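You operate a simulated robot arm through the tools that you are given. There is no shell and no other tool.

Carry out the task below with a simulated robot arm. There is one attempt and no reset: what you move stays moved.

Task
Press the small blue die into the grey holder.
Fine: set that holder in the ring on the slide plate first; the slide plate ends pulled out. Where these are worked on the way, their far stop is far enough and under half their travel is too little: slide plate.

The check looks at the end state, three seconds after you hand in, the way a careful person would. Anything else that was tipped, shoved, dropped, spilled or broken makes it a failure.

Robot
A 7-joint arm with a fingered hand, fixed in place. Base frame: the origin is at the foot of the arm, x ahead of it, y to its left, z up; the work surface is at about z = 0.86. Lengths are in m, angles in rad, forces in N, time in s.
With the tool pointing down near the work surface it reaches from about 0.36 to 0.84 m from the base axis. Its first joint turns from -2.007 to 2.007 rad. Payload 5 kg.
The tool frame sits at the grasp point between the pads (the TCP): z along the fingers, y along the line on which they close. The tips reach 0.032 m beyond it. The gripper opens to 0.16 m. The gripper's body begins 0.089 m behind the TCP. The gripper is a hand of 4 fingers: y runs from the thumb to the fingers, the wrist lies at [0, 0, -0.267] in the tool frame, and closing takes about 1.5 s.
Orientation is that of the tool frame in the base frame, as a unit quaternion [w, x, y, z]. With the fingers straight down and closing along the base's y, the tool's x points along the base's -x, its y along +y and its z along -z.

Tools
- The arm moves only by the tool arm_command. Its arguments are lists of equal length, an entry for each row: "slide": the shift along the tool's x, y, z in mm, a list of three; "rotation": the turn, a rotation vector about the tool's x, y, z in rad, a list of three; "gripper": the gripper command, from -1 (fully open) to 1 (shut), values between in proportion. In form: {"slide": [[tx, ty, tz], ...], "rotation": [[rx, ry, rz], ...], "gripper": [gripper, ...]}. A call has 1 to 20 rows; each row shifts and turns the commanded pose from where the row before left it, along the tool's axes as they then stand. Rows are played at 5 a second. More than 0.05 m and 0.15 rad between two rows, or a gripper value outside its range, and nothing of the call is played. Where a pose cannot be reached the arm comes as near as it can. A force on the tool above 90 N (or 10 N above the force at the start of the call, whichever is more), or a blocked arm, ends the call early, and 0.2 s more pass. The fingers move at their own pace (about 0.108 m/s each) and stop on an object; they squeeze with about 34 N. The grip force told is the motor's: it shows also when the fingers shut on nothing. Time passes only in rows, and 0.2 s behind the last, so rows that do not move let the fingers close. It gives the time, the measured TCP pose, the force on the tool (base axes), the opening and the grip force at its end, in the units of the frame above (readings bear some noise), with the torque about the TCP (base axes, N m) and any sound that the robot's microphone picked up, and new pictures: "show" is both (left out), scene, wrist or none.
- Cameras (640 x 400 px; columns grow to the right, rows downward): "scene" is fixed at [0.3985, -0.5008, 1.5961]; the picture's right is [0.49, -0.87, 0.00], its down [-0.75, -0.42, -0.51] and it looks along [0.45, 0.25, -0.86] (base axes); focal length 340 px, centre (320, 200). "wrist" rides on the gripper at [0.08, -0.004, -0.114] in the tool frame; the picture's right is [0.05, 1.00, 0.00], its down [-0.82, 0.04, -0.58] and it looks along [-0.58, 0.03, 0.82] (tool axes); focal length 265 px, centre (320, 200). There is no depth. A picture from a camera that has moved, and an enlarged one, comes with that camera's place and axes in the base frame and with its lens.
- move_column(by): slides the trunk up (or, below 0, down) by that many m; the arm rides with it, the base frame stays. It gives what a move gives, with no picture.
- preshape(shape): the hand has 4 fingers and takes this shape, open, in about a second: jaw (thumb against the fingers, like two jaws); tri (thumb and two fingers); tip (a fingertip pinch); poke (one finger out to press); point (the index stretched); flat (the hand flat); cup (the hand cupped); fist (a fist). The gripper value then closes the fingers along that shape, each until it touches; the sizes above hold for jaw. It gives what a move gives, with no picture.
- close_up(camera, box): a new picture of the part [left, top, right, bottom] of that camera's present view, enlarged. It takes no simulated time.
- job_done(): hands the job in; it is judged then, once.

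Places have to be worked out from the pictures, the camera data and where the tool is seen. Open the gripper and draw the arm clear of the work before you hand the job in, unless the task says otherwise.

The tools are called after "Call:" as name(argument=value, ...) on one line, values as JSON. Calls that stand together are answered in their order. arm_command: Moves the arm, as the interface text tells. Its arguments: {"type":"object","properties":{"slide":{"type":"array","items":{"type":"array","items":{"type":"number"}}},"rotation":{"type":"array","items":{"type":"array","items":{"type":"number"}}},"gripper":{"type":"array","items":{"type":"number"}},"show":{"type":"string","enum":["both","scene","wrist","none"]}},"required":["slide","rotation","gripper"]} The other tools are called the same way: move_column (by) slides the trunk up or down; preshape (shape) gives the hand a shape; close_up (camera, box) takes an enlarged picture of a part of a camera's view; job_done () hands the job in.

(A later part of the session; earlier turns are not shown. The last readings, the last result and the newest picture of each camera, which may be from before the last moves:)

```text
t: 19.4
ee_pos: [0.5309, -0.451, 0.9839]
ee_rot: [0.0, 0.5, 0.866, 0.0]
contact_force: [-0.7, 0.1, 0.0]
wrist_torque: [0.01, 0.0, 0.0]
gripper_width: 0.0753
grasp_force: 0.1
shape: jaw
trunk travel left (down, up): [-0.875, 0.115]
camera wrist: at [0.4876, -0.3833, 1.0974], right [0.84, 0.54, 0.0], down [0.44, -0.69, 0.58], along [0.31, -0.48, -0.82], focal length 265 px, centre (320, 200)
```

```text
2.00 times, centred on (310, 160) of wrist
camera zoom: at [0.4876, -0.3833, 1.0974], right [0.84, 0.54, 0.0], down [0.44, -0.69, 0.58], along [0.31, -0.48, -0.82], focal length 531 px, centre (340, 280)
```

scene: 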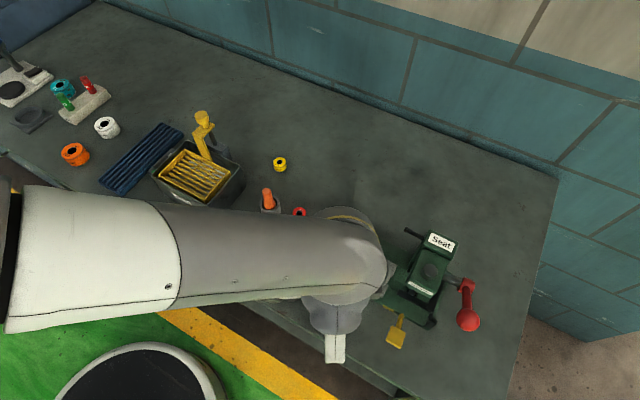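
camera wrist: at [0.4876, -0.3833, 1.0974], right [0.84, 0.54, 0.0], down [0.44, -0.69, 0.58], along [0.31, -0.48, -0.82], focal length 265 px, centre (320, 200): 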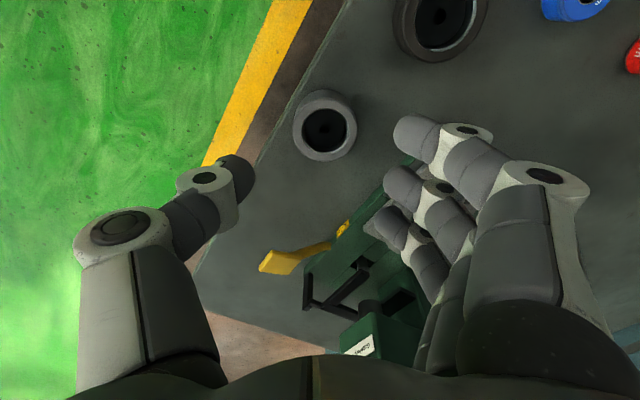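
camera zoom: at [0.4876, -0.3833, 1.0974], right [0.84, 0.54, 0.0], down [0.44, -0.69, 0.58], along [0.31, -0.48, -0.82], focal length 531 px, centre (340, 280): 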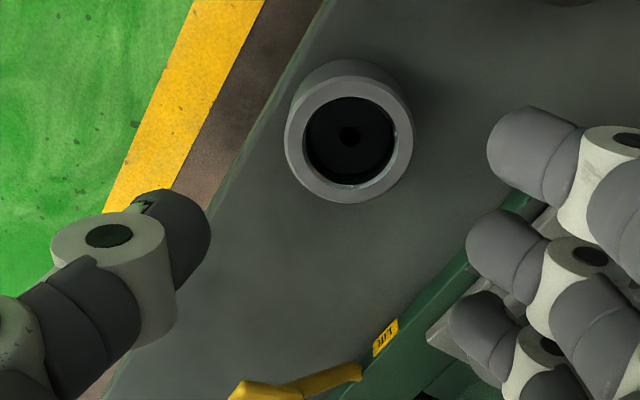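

The holder's axis is at about (0.533, -0.447). I align the tool with it, narrow the opening to about 66 mm, and descend most of the way.

Call:
arm_command(slide=[[2.6, 3.6, 0], [0, 0, 15], [0, 0, 20], [0, 0, 13], [0, 0, 0]], rotation=[[0, 0, 0], [0, 0, 0], [0, 0, 0], [0, 0, 0], [0, 0, 0]], gripper=[0.17, 0.17, 0.17, 0.17, 0.17])

Call:
close_up(camera="wrist", box=[150, 80, 470, 280])

```text
t: 20.6
ee_pos: [0.5308, -0.4466, 0.9356]
ee_rot: [0.0, 0.499, 0.866, 0.0]
contact_force: [0.5, -0.1, 0.5]
wrist_torque: [-0.02, -0.05, 0.01]
gripper_width: 0.0672
grasp_force: 0.2
shape: jaw
trunk travel left (down, up): [-0.875, 0.115]
camera wrist: at [0.4881, -0.3793, 1.0493], right [0.84, 0.55, 0.0], down [0.45, -0.68, 0.58], along [0.31, -0.48, -0.82], focal length 265 px, centre (320, 200)
```

scene: 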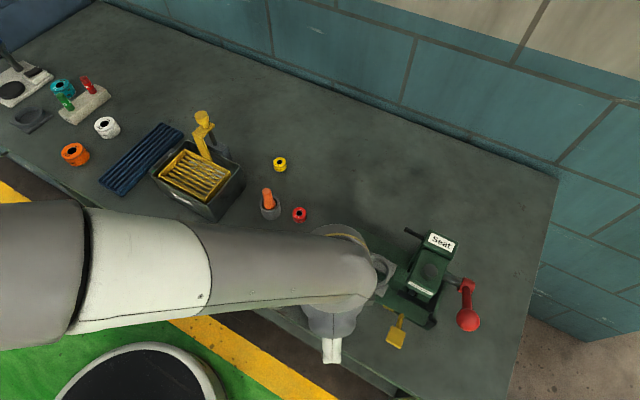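
wrist: 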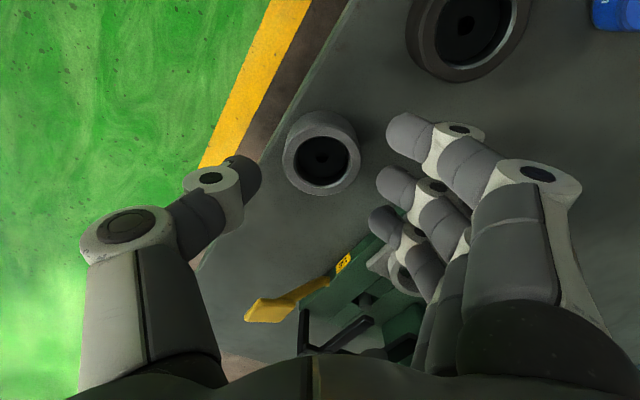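

```text
2.00 times, centred on (310, 180) of wrist
camera zoom: at [0.4881, -0.3793, 1.0493], right [0.84, 0.55, 0.0], down [0.45, -0.68, 0.58], along [0.31, -0.48, -0.82], focal length 531 px, centre (340, 240)
```

zoom: 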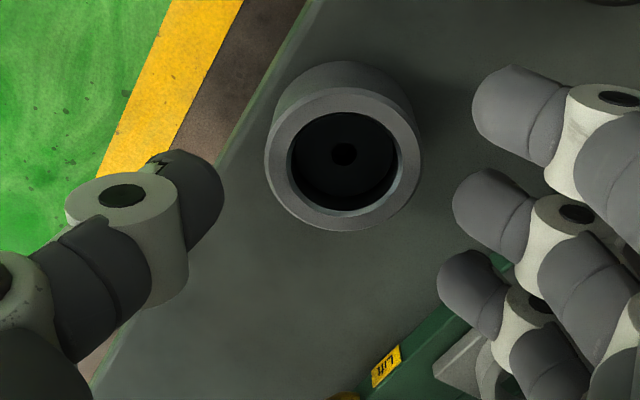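

Well centred. I lower the last 27 mm so the fingertips cover only the holder's upper part, then close slowly.

Call:
arm_command(slide=[[-0.8, 1.2, 14], [0, 0, 13], [0, 0, 0], [0, 0, 0], [0, 0, 0], [0, 0, 0], [0, 0, 0], [0, 0, 0]], rotation=[[0, 0, 0], [0, 0, 0], [0, 0, 0], [0, 0, 0], [0, 0, 0], [0, 0, 0], [0, 0, 0], [0, 0, 0]], gripper=[0.17, 0.17, 0.17, 0.3, 0.4, 0.5, 0.6, 0.6])

Call:
close_up(camera="wrist", box=[150, 80, 470, 280])

```text
t: 22.4
ee_pos: [0.5327, -0.4479, 0.9087]
ee_rot: [0.0, 0.499, 0.866, 0.0]
contact_force: [-0.6, 0.5, -1.3]
wrist_torque: [-0.01, 0.01, 0.0]
gripper_width: 0.0339
grasp_force: 34.1
shape: jaw
trunk travel left (down, up): [-0.875, 0.115]
camera wrist: at [0.4905, -0.3795, 1.022], right [0.84, 0.55, 0.0], down [0.45, -0.68, 0.58], along [0.31, -0.48, -0.82], focal length 265 px, centre (320, 200)
```

scene: 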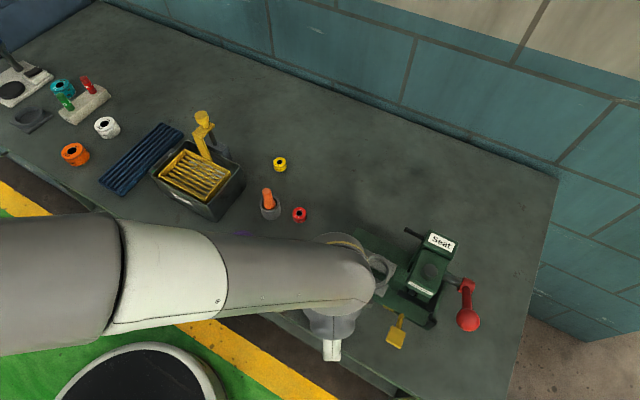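
wrist: 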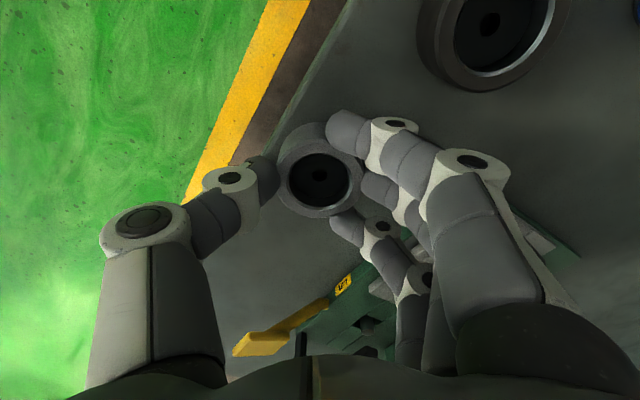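

```text
2.00 times, centred on (310, 180) of wrist
camera zoom: at [0.4905, -0.3795, 1.022], right [0.84, 0.55, 0.0], down [0.45, -0.68, 0.58], along [0.31, -0.48, -0.82], focal length 531 px, centre (340, 240)
```

zoom: 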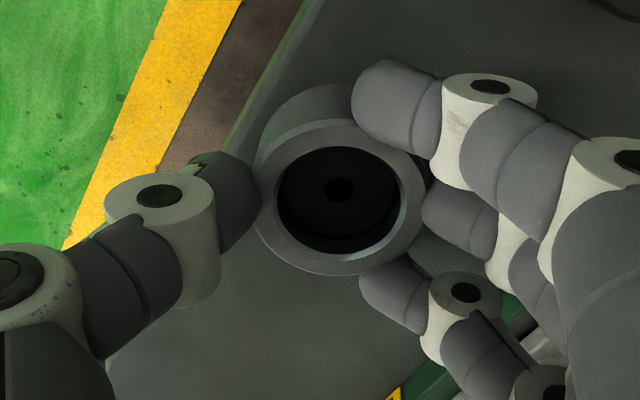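

Gripped high with 34 N. I lift straight up 90 mm and check it stays level.

Call:
arm_command(slide=[[0, 0, -10], [0, 0, -25], [0, 0, -30], [0, 0, -25], [0, 0, 0]], rotation=[[0, 0, 0], [0, 0, 0], [0, 0, 0], [0, 0, 0], [0, 0, 0]], gripper=[0.6, 0.6, 0.6, 0.6, 0.6])

Call:
close_up(camera="wrist", box=[150, 80, 470, 280])

```text
t: 23.6
ee_pos: [0.5327, -0.4476, 0.9994]
ee_rot: [0.0, 0.499, 0.867, -0.001]
contact_force: [-0.4, 0.1, -3.9]
wrist_torque: [0.01, 0.0, -0.01]
gripper_width: 0.034
grasp_force: 33.7
shape: jaw
trunk travel left (down, up): [-0.875, 0.115]
camera wrist: at [0.4896, -0.3796, 1.1127], right [0.84, 0.55, 0.0], down [0.45, -0.68, 0.58], along [0.31, -0.48, -0.82], focal length 265 px, centre (320, 200)
```

scene: 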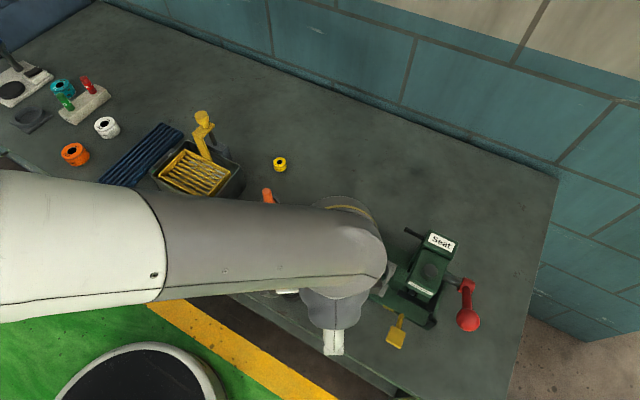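
wrist: 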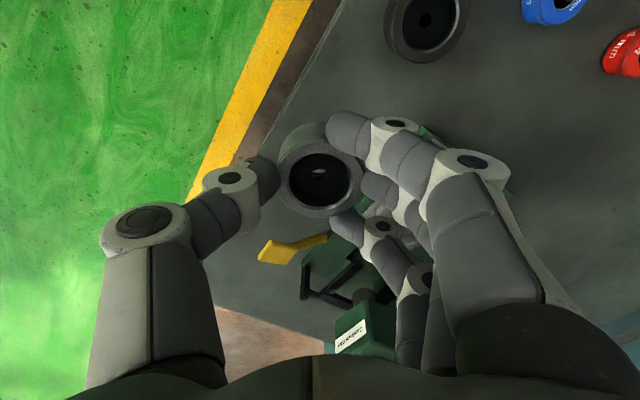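

```text
2.00 times, centred on (310, 180) of wrist
camera zoom: at [0.4896, -0.3796, 1.1127], right [0.84, 0.55, 0.0], down [0.45, -0.68, 0.58], along [0.31, -0.48, -0.82], focal length 531 px, centre (340, 240)
```

zoom: 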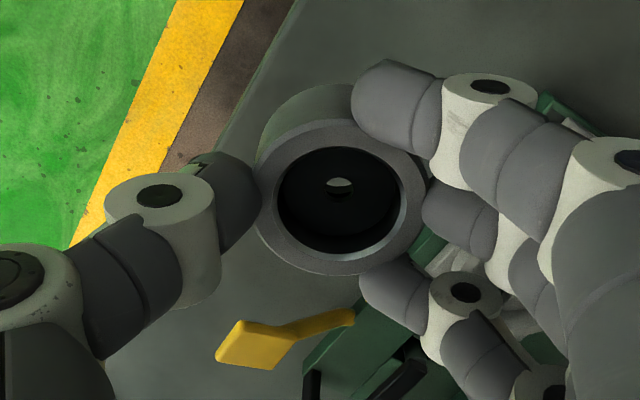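

The holder is steady in the hand. I move it over the ring's estimated centre (0.665, -0.481), holder bottom staying above the knob height, and look.

Call:
arm_command(slide=[[-24, 24.5, 0], [-24, 24.5, 0], [-24, 24.5, 0], [-23, 24.5, 0], [0, 0, 0]], rotation=[[0, 0, 0], [0, 0, 0], [0, 0, 0], [0, 0, 0], [0, 0, 0]], gripper=[0.6, 0.6, 0.6, 0.6, 0.6])

Call:
close_up(camera="wrist", box=[200, 60, 440, 310])

Call:
close_up(camera="scene", box=[320, 200, 480, 320])

```text
t: 24.8
ee_pos: [0.666, -0.4788, 0.9976]
ee_rot: [0.0, 0.499, 0.866, 0.0]
contact_force: [-0.5, -0.5, -3.7]
wrist_torque: [0.0, 0.02, -0.02]
gripper_width: 0.0336
grasp_force: 34.1
shape: jaw
trunk travel left (down, up): [-0.875, 0.115]
camera wrist: at [0.6228, -0.4117, 1.1115], right [0.84, 0.55, 0.0], down [0.45, -0.68, 0.58], along [0.31, -0.48, -0.82], focal length 265 px, centre (320, 200)
```

scene: 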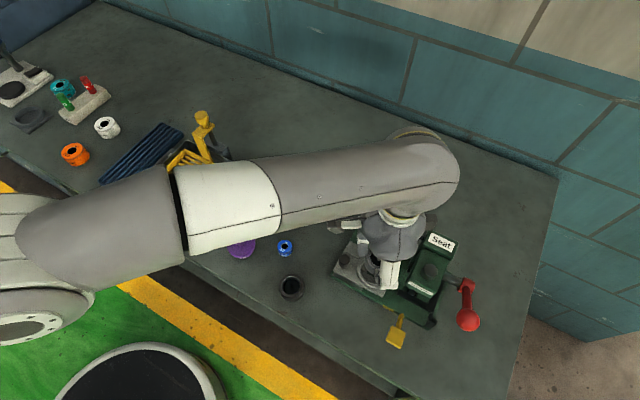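
wrist: 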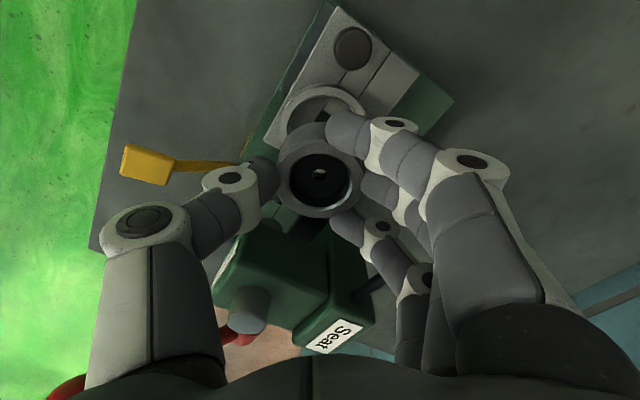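

```text
1.60 times, centred on (320, 185) of wrist
camera zoom: at [0.6228, -0.4117, 1.1115], right [0.84, 0.55, 0.0], down [0.45, -0.68, 0.58], along [0.31, -0.48, -0.82], focal length 425 px, centre (320, 224)
```

zoom: 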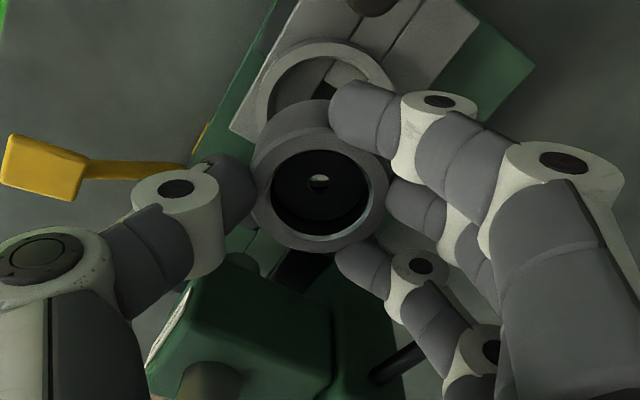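

```text
3.33 times, centred on (400, 260) of scene
camera zoom: at [0.3985, -0.5008, 1.5961], right [0.49, -0.87, 0.0], down [-0.75, -0.42, -0.51], along [0.45, 0.25, -0.86], focal length 1134 px, centre (53, 0)
```

zoom: 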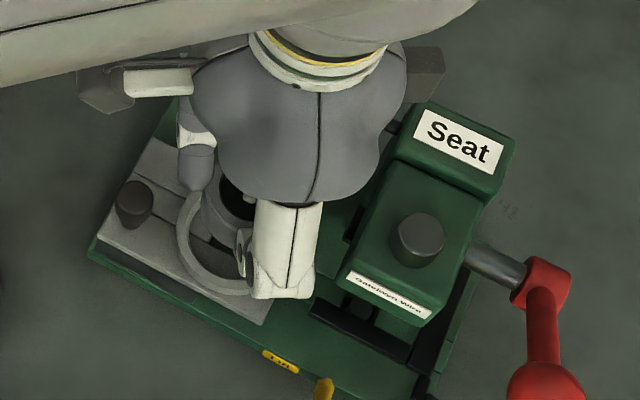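

The ring's rim measures at about (0.667, -0.476) here, so the holder is nearly aligned. I turn the hand back 12° to give the rear black rod more clearance, then re-measure.

Call:
arm_command(slide=[[0, 0, 0], [0, 0, 0], [0, 0, 0]], rotation=[[0, 0, -0.1], [0, 0, -0.11], [0, 0, 0]], gripper=[0.6, 0.6, 0.6])

Call:
close_up(camera="wrist", box=[240, 50, 400, 150])

Call:
close_up(camera="wrist", box=[200, 120, 440, 320])

```text
t: 25.6
ee_pos: [0.6668, -0.4796, 0.9968]
ee_rot: [0.001, 0.405, 0.914, 0.0]
contact_force: [-0.6, 0.1, -2.9]
wrist_torque: [0.03, 0.0, 0.02]
gripper_width: 0.0337
grasp_force: 34.1
shape: jaw
trunk travel left (down, up): [-0.875, 0.115]
camera wrist: at [0.6103, -0.4226, 1.1118], right [0.71, 0.71, 0.0], down [0.58, -0.58, 0.58], along [0.41, -0.41, -0.82], focal length 265 px, centre (320, 200)
```

scene: 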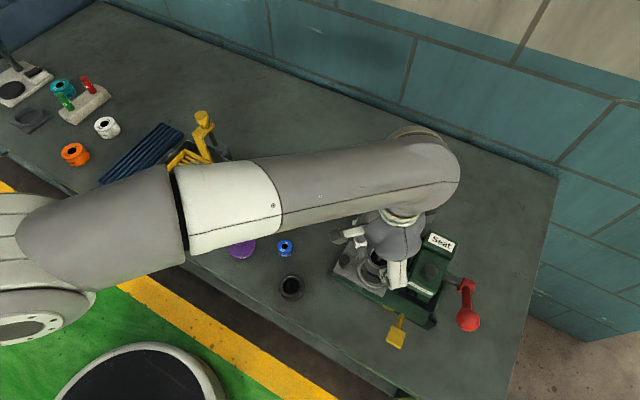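
wrist: 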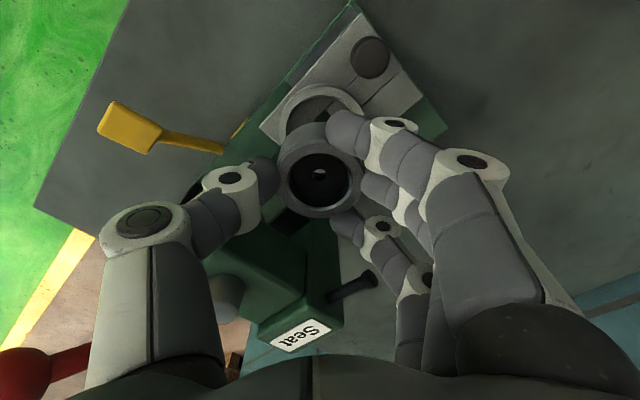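

```text
4.00 times, centred on (320, 100) of wrist
camera zoom: at [0.6103, -0.4226, 1.1118], right [0.71, 0.71, 0.0], down [0.58, -0.58, 0.58], along [0.41, -0.41, -0.82], focal length 1062 px, centre (320, 600)
```

zoom: 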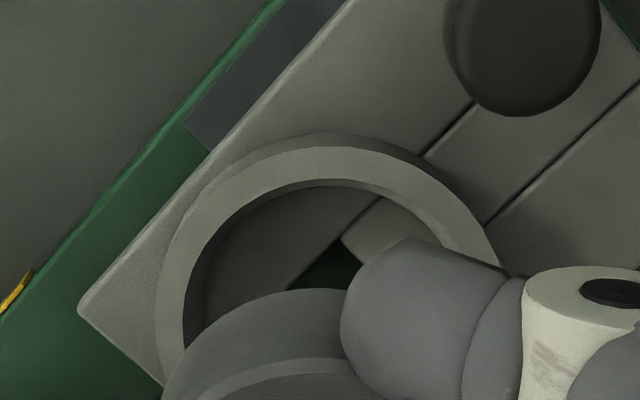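

```text
2.00 times, centred on (320, 220) of wrist
camera zoom: at [0.6103, -0.4226, 1.1118], right [0.71, 0.71, 0.0], down [0.58, -0.58, 0.58], along [0.41, -0.41, -0.82], focal length 531 px, centre (320, 160)
```

zoom: 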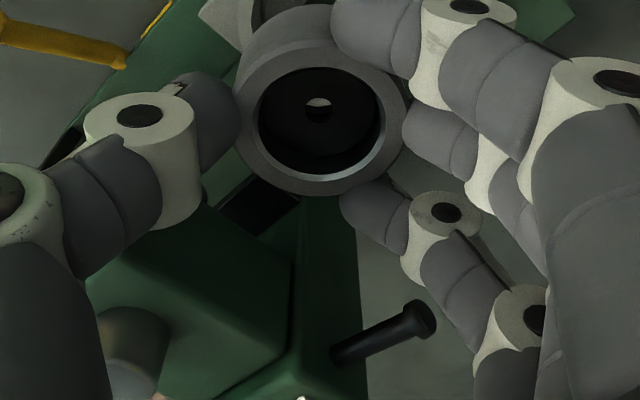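

The rod knob is now well clear of the fingers. I shift 4 mm along tool x toward the ring's centre and lower 38 mm so the holder's bottom is just above the rim, for a final alignment check.

Call:
arm_command(slide=[[4, 0, 8], [0, 0, 15], [0, 0, 15], [0, 0, 0]], rotation=[[0, 0, 0], [0, 0, 0], [0, 0, 0], [0, 0, 0]], gripper=[0.6, 0.6, 0.6, 0.6])

Call:
close_up(camera="wrist", box=[230, 60, 410, 240])

Call:
close_up(camera="scene", box=[320, 210, 460, 310])

```text
t: 26.6
ee_pos: [0.6635, -0.4776, 0.9605]
ee_rot: [0.0, 0.406, 0.914, 0.0]
contact_force: [-0.3, 0.6, -3.5]
wrist_torque: [-0.02, 0.04, 0.0]
gripper_width: 0.0336
grasp_force: 34.4
shape: jaw
trunk travel left (down, up): [-0.875, 0.115]
camera wrist: at [0.6072, -0.4207, 1.0743], right [0.71, 0.71, 0.0], down [0.58, -0.58, 0.58], along [0.41, -0.41, -0.82], focal length 265 px, centre (320, 200)
```

scene: 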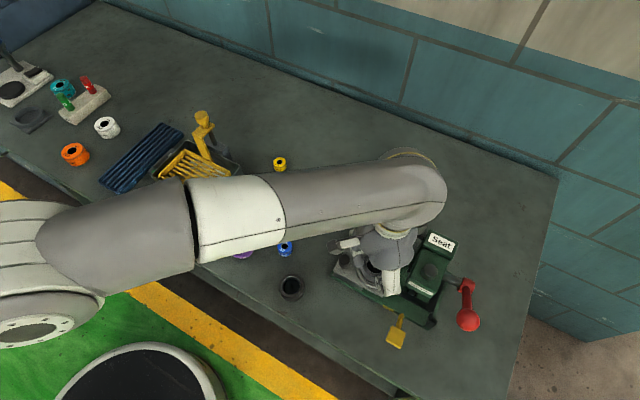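
wrist: 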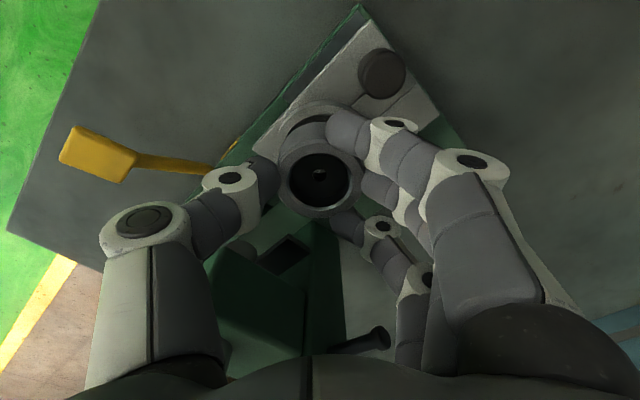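

```text
2.22 times, centred on (320, 150) of wrist
camera zoom: at [0.6072, -0.4207, 1.0743], right [0.71, 0.71, 0.0], down [0.58, -0.58, 0.58], along [0.41, -0.41, -0.82], focal length 590 px, centre (320, 311)
```

zoom: 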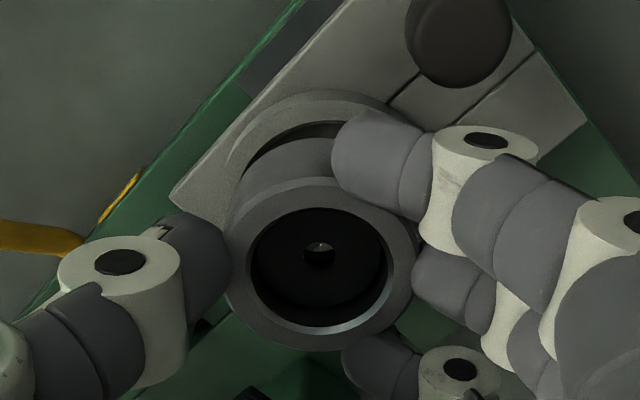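

```text
4.00 times, centred on (390, 260) of scene
camera zoom: at [0.3985, -0.5008, 1.5961], right [0.49, -0.87, 0.0], down [-0.75, -0.42, -0.51], along [0.45, 0.25, -0.86], focal length 1361 px, centre (40, -40)
```

zoom: 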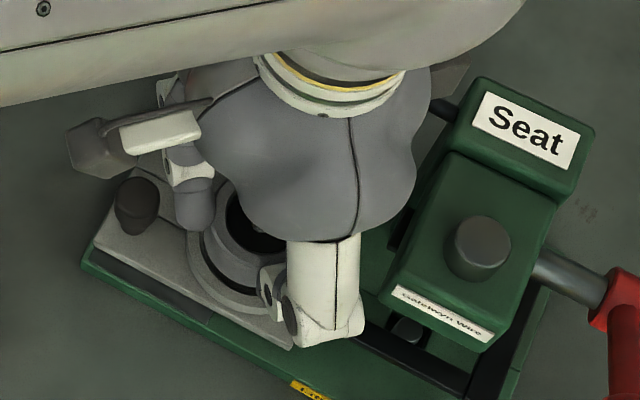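

Nearly aligned. I enlarge the gap between the holder's bottom edge and the ring's inner rim for a fine measurement.

Call:
close_up(camera="wrist", box=[270, 90, 350, 150])

Call:
close_up(camera="scene", box=[350, 245, 410, 290])

```text
6.67 times, centred on (310, 120) of wrist
camera zoom: at [0.6072, -0.4207, 1.0743], right [0.71, 0.71, 0.0], down [0.58, -0.58, 0.58], along [0.41, -0.41, -0.82], focal length 1769 px, centre (387, 733)
```

zoom: 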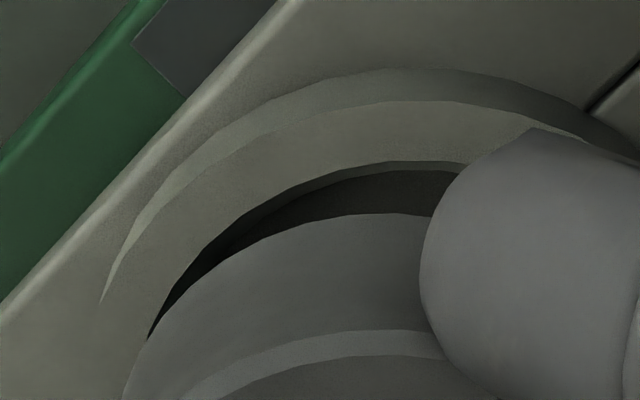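

```text
8.89 times, centred on (380, 268) of scene
camera zoom: at [0.3985, -0.5008, 1.5961], right [0.49, -0.87, 0.0], down [-0.75, -0.42, -0.51], along [0.45, 0.25, -0.86], focal length 3024 px, centre (-213, -400)
```

zoom: 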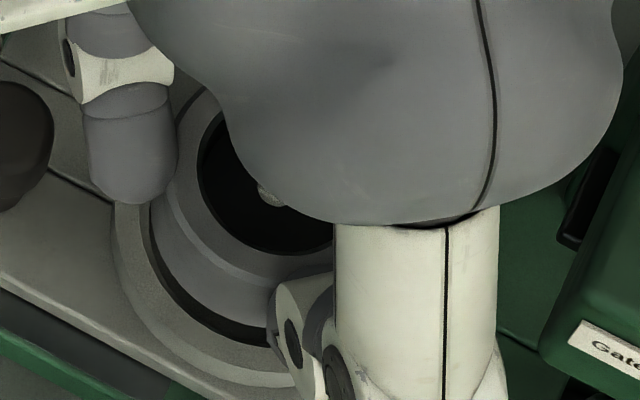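

The wrist view suggests the holder needs about 1.5-2.5 mm more toward +x. I cross-check using the gap seen in the scene camera.

Call:
close_up(camera="scene", box=[358, 262, 386, 292])

```text
13.33 times, centred on (372, 277) of scene
camera zoom: at [0.3985, -0.5008, 1.5961], right [0.49, -0.87, 0.0], down [-0.75, -0.42, -0.51], along [0.45, 0.25, -0.86], focal length 4537 px, centre (-373, -827)
```

zoom: 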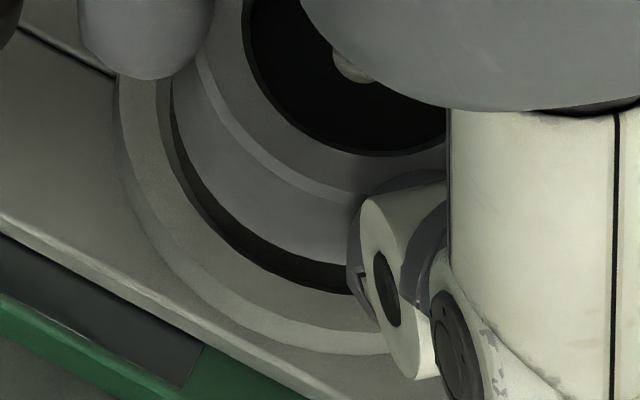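

Both views agree: shift about +2 mm in x. I apply that and lower 18 mm so the holder enters the ring, watching the force.

Call:
arm_command(slide=[[-1.5, 1.4, 0], [0, 0, 6], [0, 0, 6], [0, 0, 6], [0, 0, 0]], rotation=[[0, 0, 0], [0, 0, 0], [0, 0, 0], [0, 0, 0], [0, 0, 0]], gripper=[0.6, 0.6, 0.6, 0.6, 0.6])

Call:
close_up(camera="wrist", box=[250, 80, 370, 170])

Call:
close_up(camera="scene", box=[358, 262, 386, 292])

```text
t: 27.8
ee_pos: [0.6653, -0.4781, 0.9433]
ee_rot: [0.0, 0.406, 0.914, 0.0]
contact_force: [0.7, -0.6, -2.9]
wrist_torque: [-0.03, 0.03, 0.04]
gripper_width: 0.0337
grasp_force: 34.2
shape: jaw
trunk travel left (down, up): [-0.875, 0.115]
camera wrist: at [0.6091, -0.4204, 1.0562], right [0.71, 0.71, 0.0], down [0.58, -0.58, 0.58], along [0.41, -0.41, -0.82], focal length 265 px, centre (320, 200)
```

scene: 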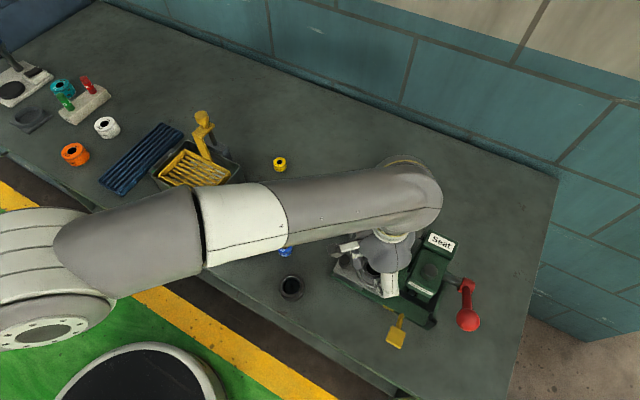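
wrist: 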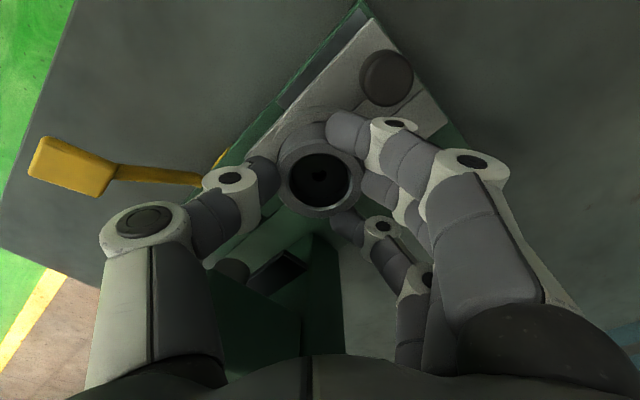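

```text
4.44 times, centred on (310, 125) of wrist
camera zoom: at [0.6091, -0.4204, 1.0562], right [0.71, 0.71, 0.0], down [0.58, -0.58, 0.58], along [0.41, -0.41, -0.82], focal length 1180 px, centre (364, 533)
```

zoom: 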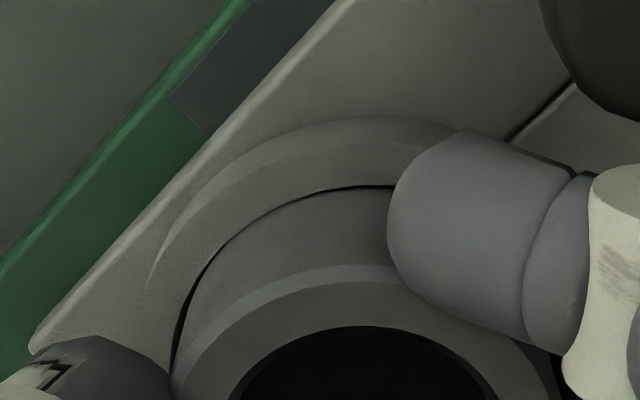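

```text
13.33 times, centred on (372, 277) of scene
camera zoom: at [0.3985, -0.5008, 1.5961], right [0.49, -0.87, 0.0], down [-0.75, -0.42, -0.51], along [0.45, 0.25, -0.86], focal length 4537 px, centre (-373, -827)
```

zoom: 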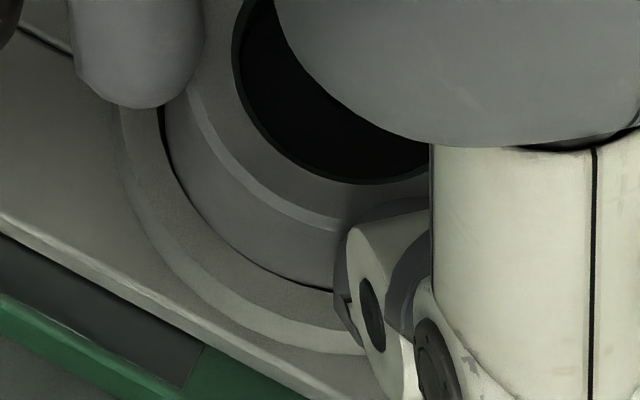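

The holder has entered the ring with an even gap and no contact force. I lower another 5 mm toward the plate and check for seating.

Call:
arm_command(slide=[[0, 0, 3], [0, 0, 2], [0, 0, 0]], rotation=[[0, 0, 0], [0, 0, 0], [0, 0, 0]], gripper=[0.6, 0.6, 0.6], show="none")

```text
t: 28.6
ee_pos: [0.6658, -0.4783, 0.9394]
ee_rot: [0.002, 0.406, 0.914, -0.001]
contact_force: [6.6, -5.2, 5.4]
wrist_torque: [-0.17, -0.11, 0.02]
gripper_width: 0.0338
grasp_force: 34.3
shape: jaw
trunk travel left (down, up): [-0.875, 0.115]
```

Contact: about 9 N up plus a slight side push toward −tool x, so it is essentially seated. I relieve it by backing up 1 mm and shifting 0.8 mm, then look.

Call:
arm_command(slide=[[-0.8, 0, -1], [0, 0, 0]], rotation=[[0, 0, 0], [0, 0, 0]], gripper=[0.6, 0.6])

Call:
close_up(camera="wrist", box=[250, 80, 370, 170])

Call:
close_up(camera="scene", box=[355, 255, 395, 295])

```text
t: 29.2
ee_pos: [0.6666, -0.4781, 0.9388]
ee_rot: [0.0, 0.406, 0.914, 0.0]
contact_force: [8.0, -5.3, 6.6]
wrist_torque: [-0.2, -0.11, 0.06]
gripper_width: 0.0338
grasp_force: 34.2
shape: jaw
trunk travel left (down, up): [-0.875, 0.115]
camera wrist: at [0.6094, -0.4211, 1.0524], right [0.71, 0.71, 0.0], down [0.58, -0.58, 0.58], along [0.41, -0.41, -0.82], focal length 265 px, centre (320, 200)
```

scene: 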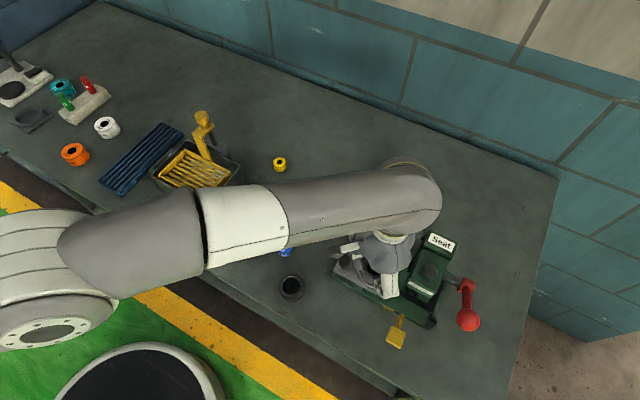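
wrist: 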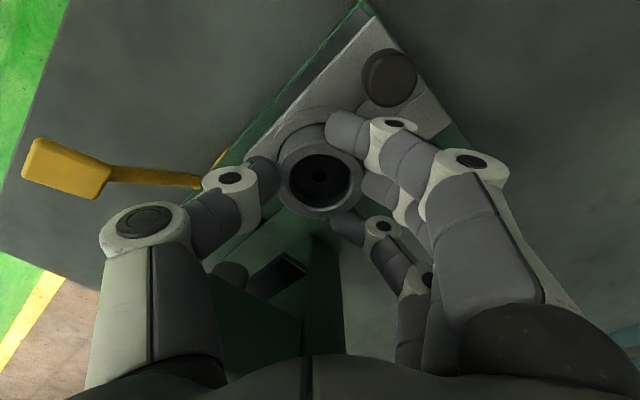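

```text
4.44 times, centred on (310, 125) of wrist
camera zoom: at [0.6094, -0.4211, 1.0524], right [0.71, 0.71, 0.0], down [0.58, -0.58, 0.58], along [0.41, -0.41, -0.82], focal length 1180 px, centre (364, 533)
```

zoom: 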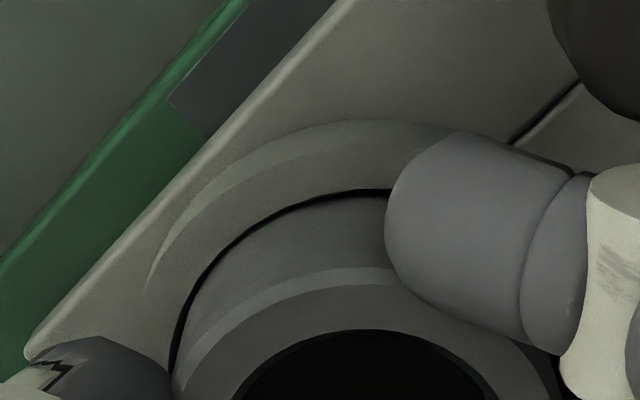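

```text
10.00 times, centred on (375, 275) of scene
camera zoom: at [0.3985, -0.5008, 1.5961], right [0.49, -0.87, 0.0], down [-0.75, -0.42, -0.51], along [0.45, 0.25, -0.86], focal length 3402 px, centre (-230, -550)
```

zoom: 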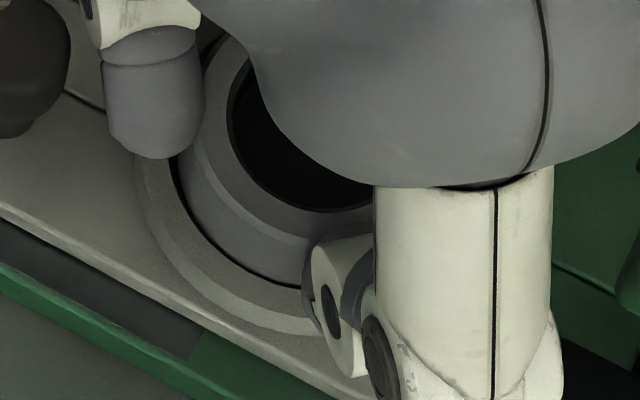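

The index tip is probably resting on the ring's rim; the holder is well inside the ring, only 1–3 mm from the plate. I ease up 1.5 mm and open the fingers gently to let it drop in.

Call:
arm_command(slide=[[0, 0, -1.5], [0, 0, 0], [0, 0, 0], [0, 0, 0], [0, 0, 0], [0, 0, 0], [0, 0, 0]], rotation=[[0, 0, 0], [0, 0, 0], [0, 0, 0], [0, 0, 0], [0, 0, 0], [0, 0, 0], [0, 0, 0]], gripper=[0.6, 0.5, 0.4, 0.3, 0.2, 0.15, 0.15])

Call:
close_up(camera="wrist", box=[220, 80, 420, 230])

Call:
close_up(camera="scene", box=[340, 235, 420, 295])

```text
t: 30.8
ee_pos: [0.666, -0.4775, 0.9396]
ee_rot: [0.0, 0.406, 0.914, 0.0]
contact_force: [-0.3, 0.6, 0.2]
wrist_torque: [-0.05, 0.01, 0.02]
gripper_width: 0.067
grasp_force: 0.0
shape: jaw
trunk travel left (down, up): [-0.875, 0.115]
camera wrist: at [0.6094, -0.421, 1.0538], right [0.71, 0.71, 0.0], down [0.58, -0.58, 0.58], along [0.41, -0.41, -0.82], focal length 265 px, centre (320, 200)
```

scene: 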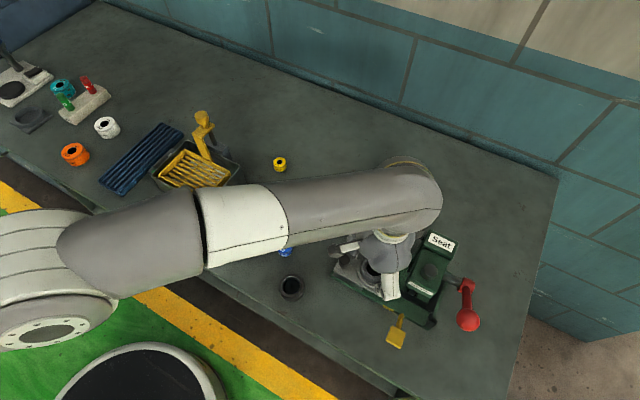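
wrist: 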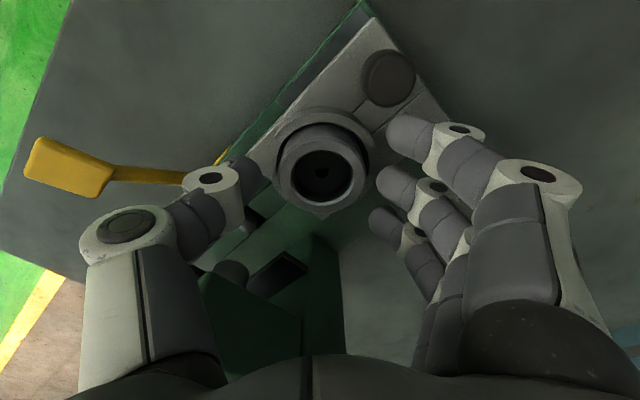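

```text
2.67 times, centred on (320, 155) of wrist
camera zoom: at [0.6094, -0.421, 1.0538], right [0.71, 0.71, 0.0], down [0.58, -0.58, 0.58], along [0.41, -0.41, -0.82], focal length 708 px, centre (320, 320)
```

zoom: 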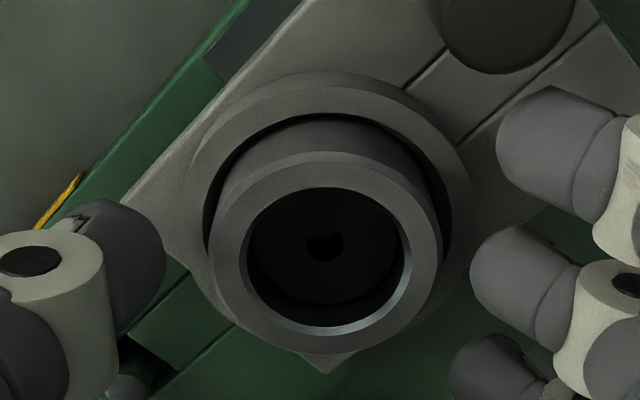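

```text
6.67 times, centred on (380, 265) of scene
camera zoom: at [0.3985, -0.5008, 1.5961], right [0.49, -0.87, 0.0], down [-0.75, -0.42, -0.51], along [0.45, 0.25, -0.86], focal length 2268 px, centre (-80, -233)
```

zoom: 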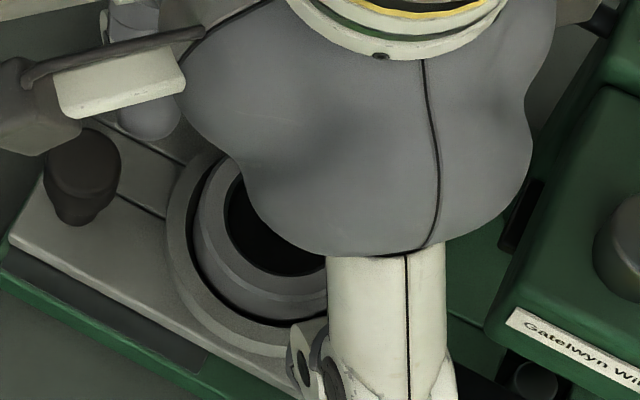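

The holder now sits in the ring, released cleanly. I raise the hand straight up, clear of the press.

Call:
arm_command(slide=[[0, 0, -10], [0, 0, -20], [0, 0, -30], [0, 0, -30], [0, 0, -30], [0, 0, 0]], rotation=[[0, 0, 0], [0, 0, 0], [0, 0, 0], [0, 0, 0], [0, 0, 0], [0, 0, 0]], gripper=[0.15, 0.15, 0.15, 0.15, 0.15, 0.15])

Call:
close_up(camera="wrist", box=[220, 30, 420, 230])

```text
t: 32.2
ee_pos: [0.6654, -0.4777, 1.0607]
ee_rot: [0.0, 0.405, 0.914, 0.0]
contact_force: [0.4, 0.1, -0.1]
wrist_torque: [-0.02, -0.01, -0.02]
gripper_width: 0.0673
grasp_force: 0.0
shape: jaw
trunk travel left (down, up): [-0.875, 0.115]
camera wrist: at [0.6101, -0.4205, 1.1744], right [0.71, 0.71, 0.0], down [0.58, -0.58, 0.58], along [0.41, -0.41, -0.82], focal length 265 px, centre (320, 200)
```

scene: 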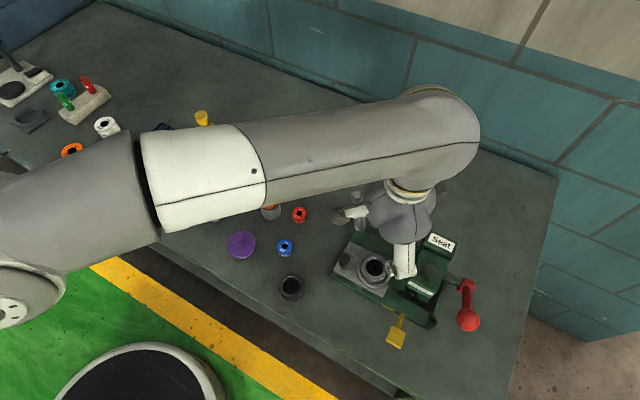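
wrist: 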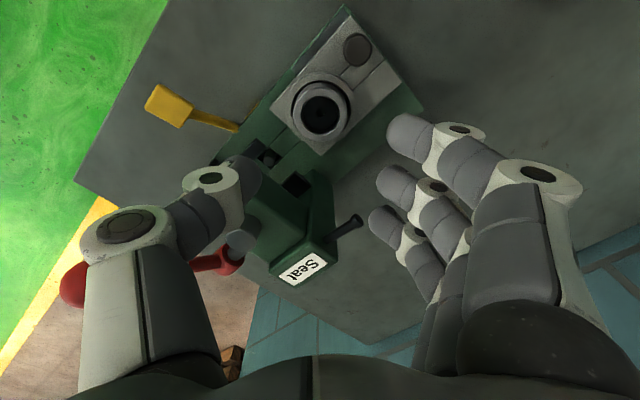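

```text
2.00 times, centred on (320, 130) of wrist
camera zoom: at [0.6101, -0.4205, 1.1744], right [0.71, 0.71, 0.0], down [0.58, -0.58, 0.58], along [0.41, -0.41, -0.82], focal length 531 px, centre (320, 340)
```

zoom: 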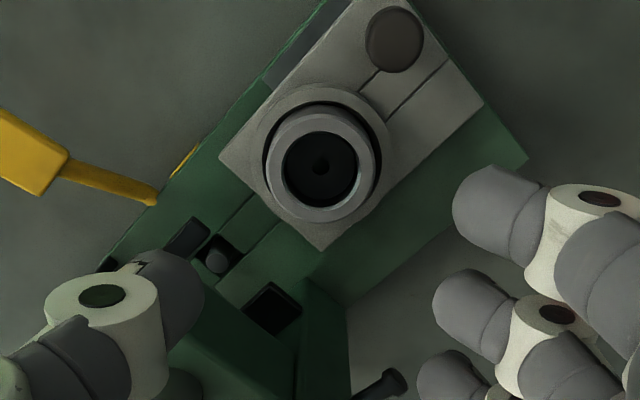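

The holder is properly in the ring. I now move over to the blue die, staying high.

Call:
arm_command(slide=[[35.3, 19.7, 0], [35.3, 19.7, 0], [35.3, 19.7, 0], [35.3, 19.7, 0], [35.3, 19.7, 0], [0, 0, 0]], rotation=[[0, 0, 0], [0, 0, 0], [0, 0, 0], [0, 0, 0], [0, 0, 0], [0, 0, 0]], gripper=[0.15, 0.15, 0.15, 0.15, 0.15, 0.15], show="none")

Call:
preshape(shape="tri")

Call:
arm_command(slide=[[0, 0, 0], [0, 0, 0], [0, 0, 0], [0, 0, 0]], rotation=[[0, 0, 0], [0, 0, 0], [0, 0, 0], [0, 0, 0]], gripper=[-0.2, 0.0, 0.2, 0.2])

```text
t: 33.6
ee_pos: [0.6211, -0.2803, 1.0614]
ee_rot: [0.0, 0.406, 0.914, 0.0]
contact_force: [0.4, -0.3, -0.5]
wrist_torque: [0.05, 0.01, 0.0]
gripper_width: 0.0673
grasp_force: 0.1
shape: jaw
trunk travel left (down, up): [-0.875, 0.115]
```

```text
t: 34.5
ee_pos: [0.6201, -0.2798, 1.0606]
ee_rot: [-0.001, 0.406, 0.914, 0.0]
contact_force: [0.1, 0.0, -0.2]
wrist_torque: [0.01, 0.01, 0.01]
gripper_width: 0.1597
grasp_force: 0.0
shape: tri
trunk travel left (down, up): [-0.875, 0.115]
```

```text
t: 35.5
ee_pos: [0.6215, -0.2805, 1.063]
ee_rot: [0.0, 0.406, 0.914, 0.0]
contact_force: [0.8, 0.5, -0.4]
wrist_torque: [0.01, 0.0, -0.02]
gripper_width: 0.0648
grasp_force: 0.2
shape: tri
trunk travel left (down, up): [-0.875, 0.115]
camera wrist: at [0.5641, -0.2228, 1.1753], right [0.71, 0.71, 0.0], down [0.58, -0.58, 0.58], along [0.41, -0.41, -0.82], focal length 265 px, centre (320, 200)
```

scene: 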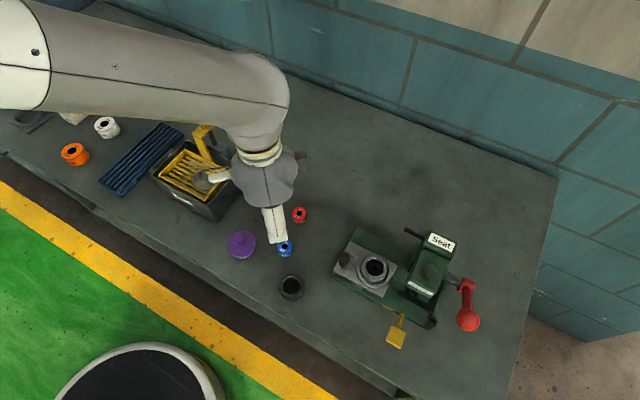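
wrist: 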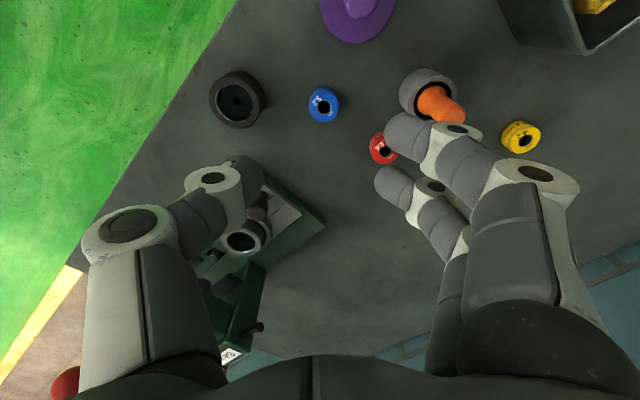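

In the tri shape the thumb opposes the middle and index fingers. I enlarge the blue die to fix its position.

Call:
close_up(camera="wrist", box=[280, 70, 370, 140])

```text
5.71 times, centred on (325, 105) of wrist
camera zoom: at [0.5641, -0.2228, 1.1753], right [0.71, 0.71, 0.0], down [0.58, -0.58, 0.58], along [0.41, -0.41, -0.82], focal length 1517 px, centre (291, 743)
```

zoom: 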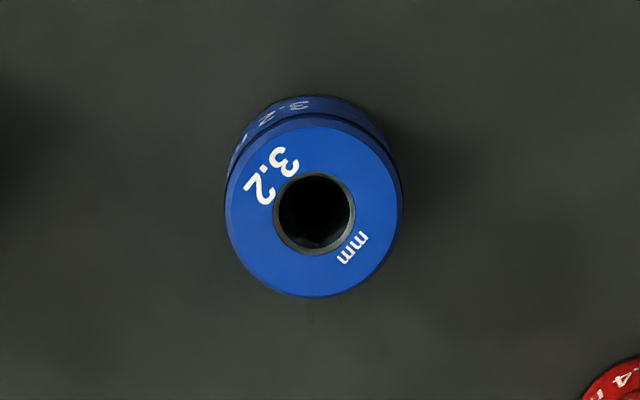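

The die's centre is about 4 mm off in tool −x and 5 mm in +y. I align and descend to about 60 mm above the grasp height, then re-measure.

Call:
arm_command(slide=[[-7, 5, 10], [0, 0, 40], [0, 0, 40], [0, 0, 20], [0, 0, 0]], rotation=[[0, 0, 0], [0, 0, 0], [0, 0, 0], [0, 0, 0], [0, 0, 0]], gripper=[0.2, 0.2, 0.2, 0.2, 0.2])

Call:
close_up(camera="wrist", box=[180, 70, 460, 245])

```text
t: 36.7
ee_pos: [0.6305, -0.2825, 0.9503]
ee_rot: [0.001, 0.406, 0.914, 0.0]
contact_force: [0.0, -0.4, -0.3]
wrist_torque: [-0.04, -0.02, -0.03]
gripper_width: 0.0648
grasp_force: 0.0
shape: tri
trunk travel left (down, up): [-0.875, 0.115]
camera wrist: at [0.5737, -0.2256, 1.0635], right [0.71, 0.71, 0.0], down [0.58, -0.58, 0.58], along [0.41, -0.41, -0.82], focal length 265 px, centre (320, 200)
```

scene: 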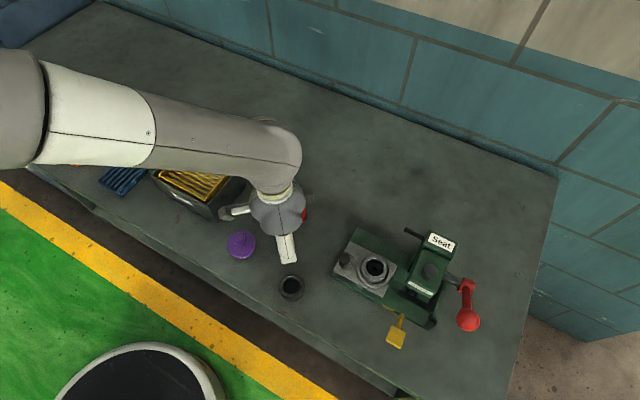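
wrist: 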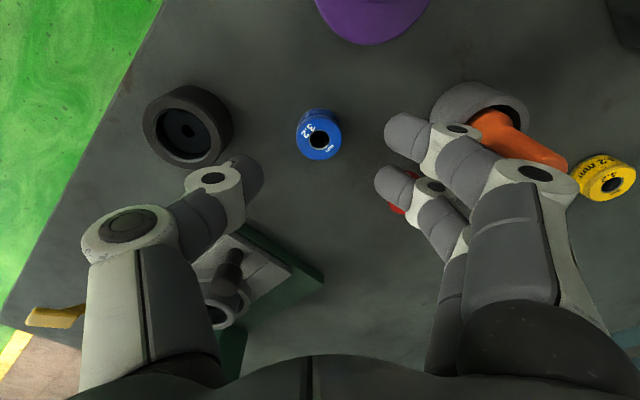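

```text
2.29 times, centred on (320, 158) of wrist
camera zoom: at [0.5737, -0.2256, 1.0635], right [0.71, 0.71, 0.0], down [0.58, -0.58, 0.58], along [0.41, -0.41, -0.82], focal length 607 px, centre (320, 297)
```

zoom: 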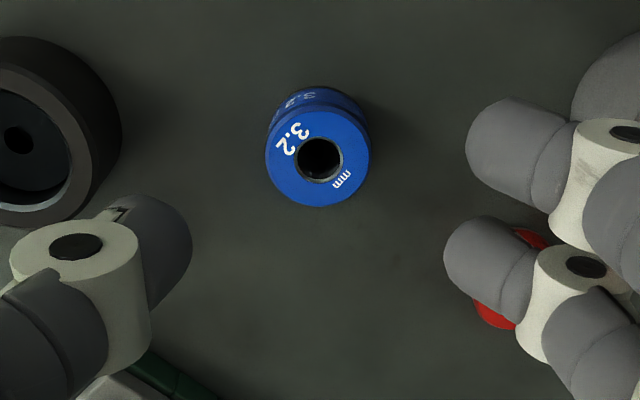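

The orange pin and its holder sit right where the fingers would splay at this yaw. I raise the hand and turn it so the fingers point to the open area toward the robot, with the thumb between the red die and the press.

Call:
arm_command(slide=[[0, 0, -30], [0, 0, -30], [0, 0, 0], [0, 0, 0], [0, 0, 0], [0, 0, 0], [0, 0, 0], [0, 0, 0], [0, 0, 0], [0, 0, 0], [0, 0, 0], [0, 0, 0], [0, 0, 0], [0, 0, 0], [0, 0, 0], [0, 0, 0], [0, 0, 0]], rotation=[[0, 0, 0], [0, 0, 0], [0, 0, -0.147], [0, 0, -0.147], [0, 0, -0.147], [0, 0, -0.147], [0, 0, -0.147], [0, 0, -0.147], [0, 0, -0.147], [0, 0, -0.147], [0, 0, -0.147], [0, 0, -0.147], [0, 0, -0.147], [0, 0, -0.147], [0, 0, -0.147], [0, 0, -0.147], [0, 0, 0]], gripper=[0.2, 0.2, 0.2, 0.2, 0.2, 0.2, 0.2, 0.2, 0.2, 0.2, 0.2, 0.2, 0.2, 0.2, 0.2, 0.2, 0.2])

```text
t: 40.3
ee_pos: [0.6295, -0.2816, 1.0111]
ee_rot: [0.0, -0.553, 0.833, -0.001]
contact_force: [0.2, 0.0, -0.3]
wrist_torque: [0.06, -0.04, -0.02]
gripper_width: 0.0642
grasp_force: 0.0
shape: tri
trunk travel left (down, up): [-0.875, 0.115]
camera wrist: at [0.6026, -0.3589, 1.1243], right [-0.94, 0.34, 0.0], down [0.28, 0.77, 0.58], along [0.2, 0.54, -0.82], focal length 265 px, centre (320, 200)
```

scene: 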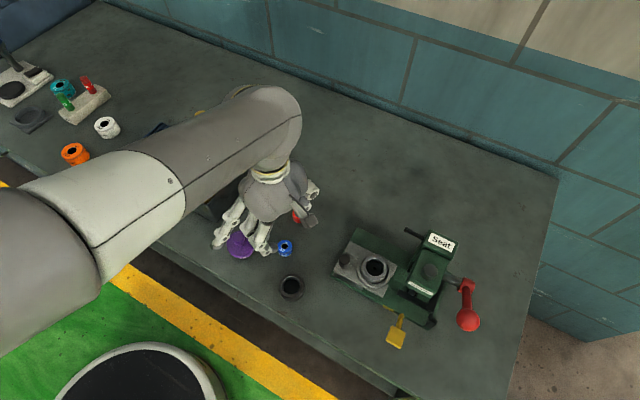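
wrist: 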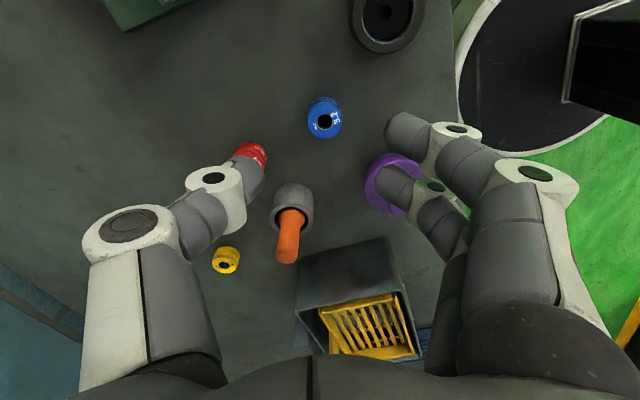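

The turn worked. I re-measure the die in this orientation before descending.

Call:
close_up(camera="wrist", box=[270, 75, 450, 215])

```text
2.86 times, centred on (360, 145) of wrist
camera zoom: at [0.6026, -0.3589, 1.1243], right [-0.94, 0.34, 0.0], down [0.28, 0.77, 0.58], along [0.2, 0.54, -0.82], focal length 758 px, centre (206, 357)
```

zoom: 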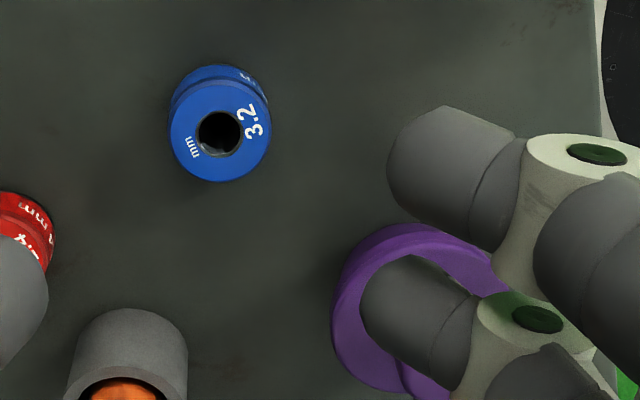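

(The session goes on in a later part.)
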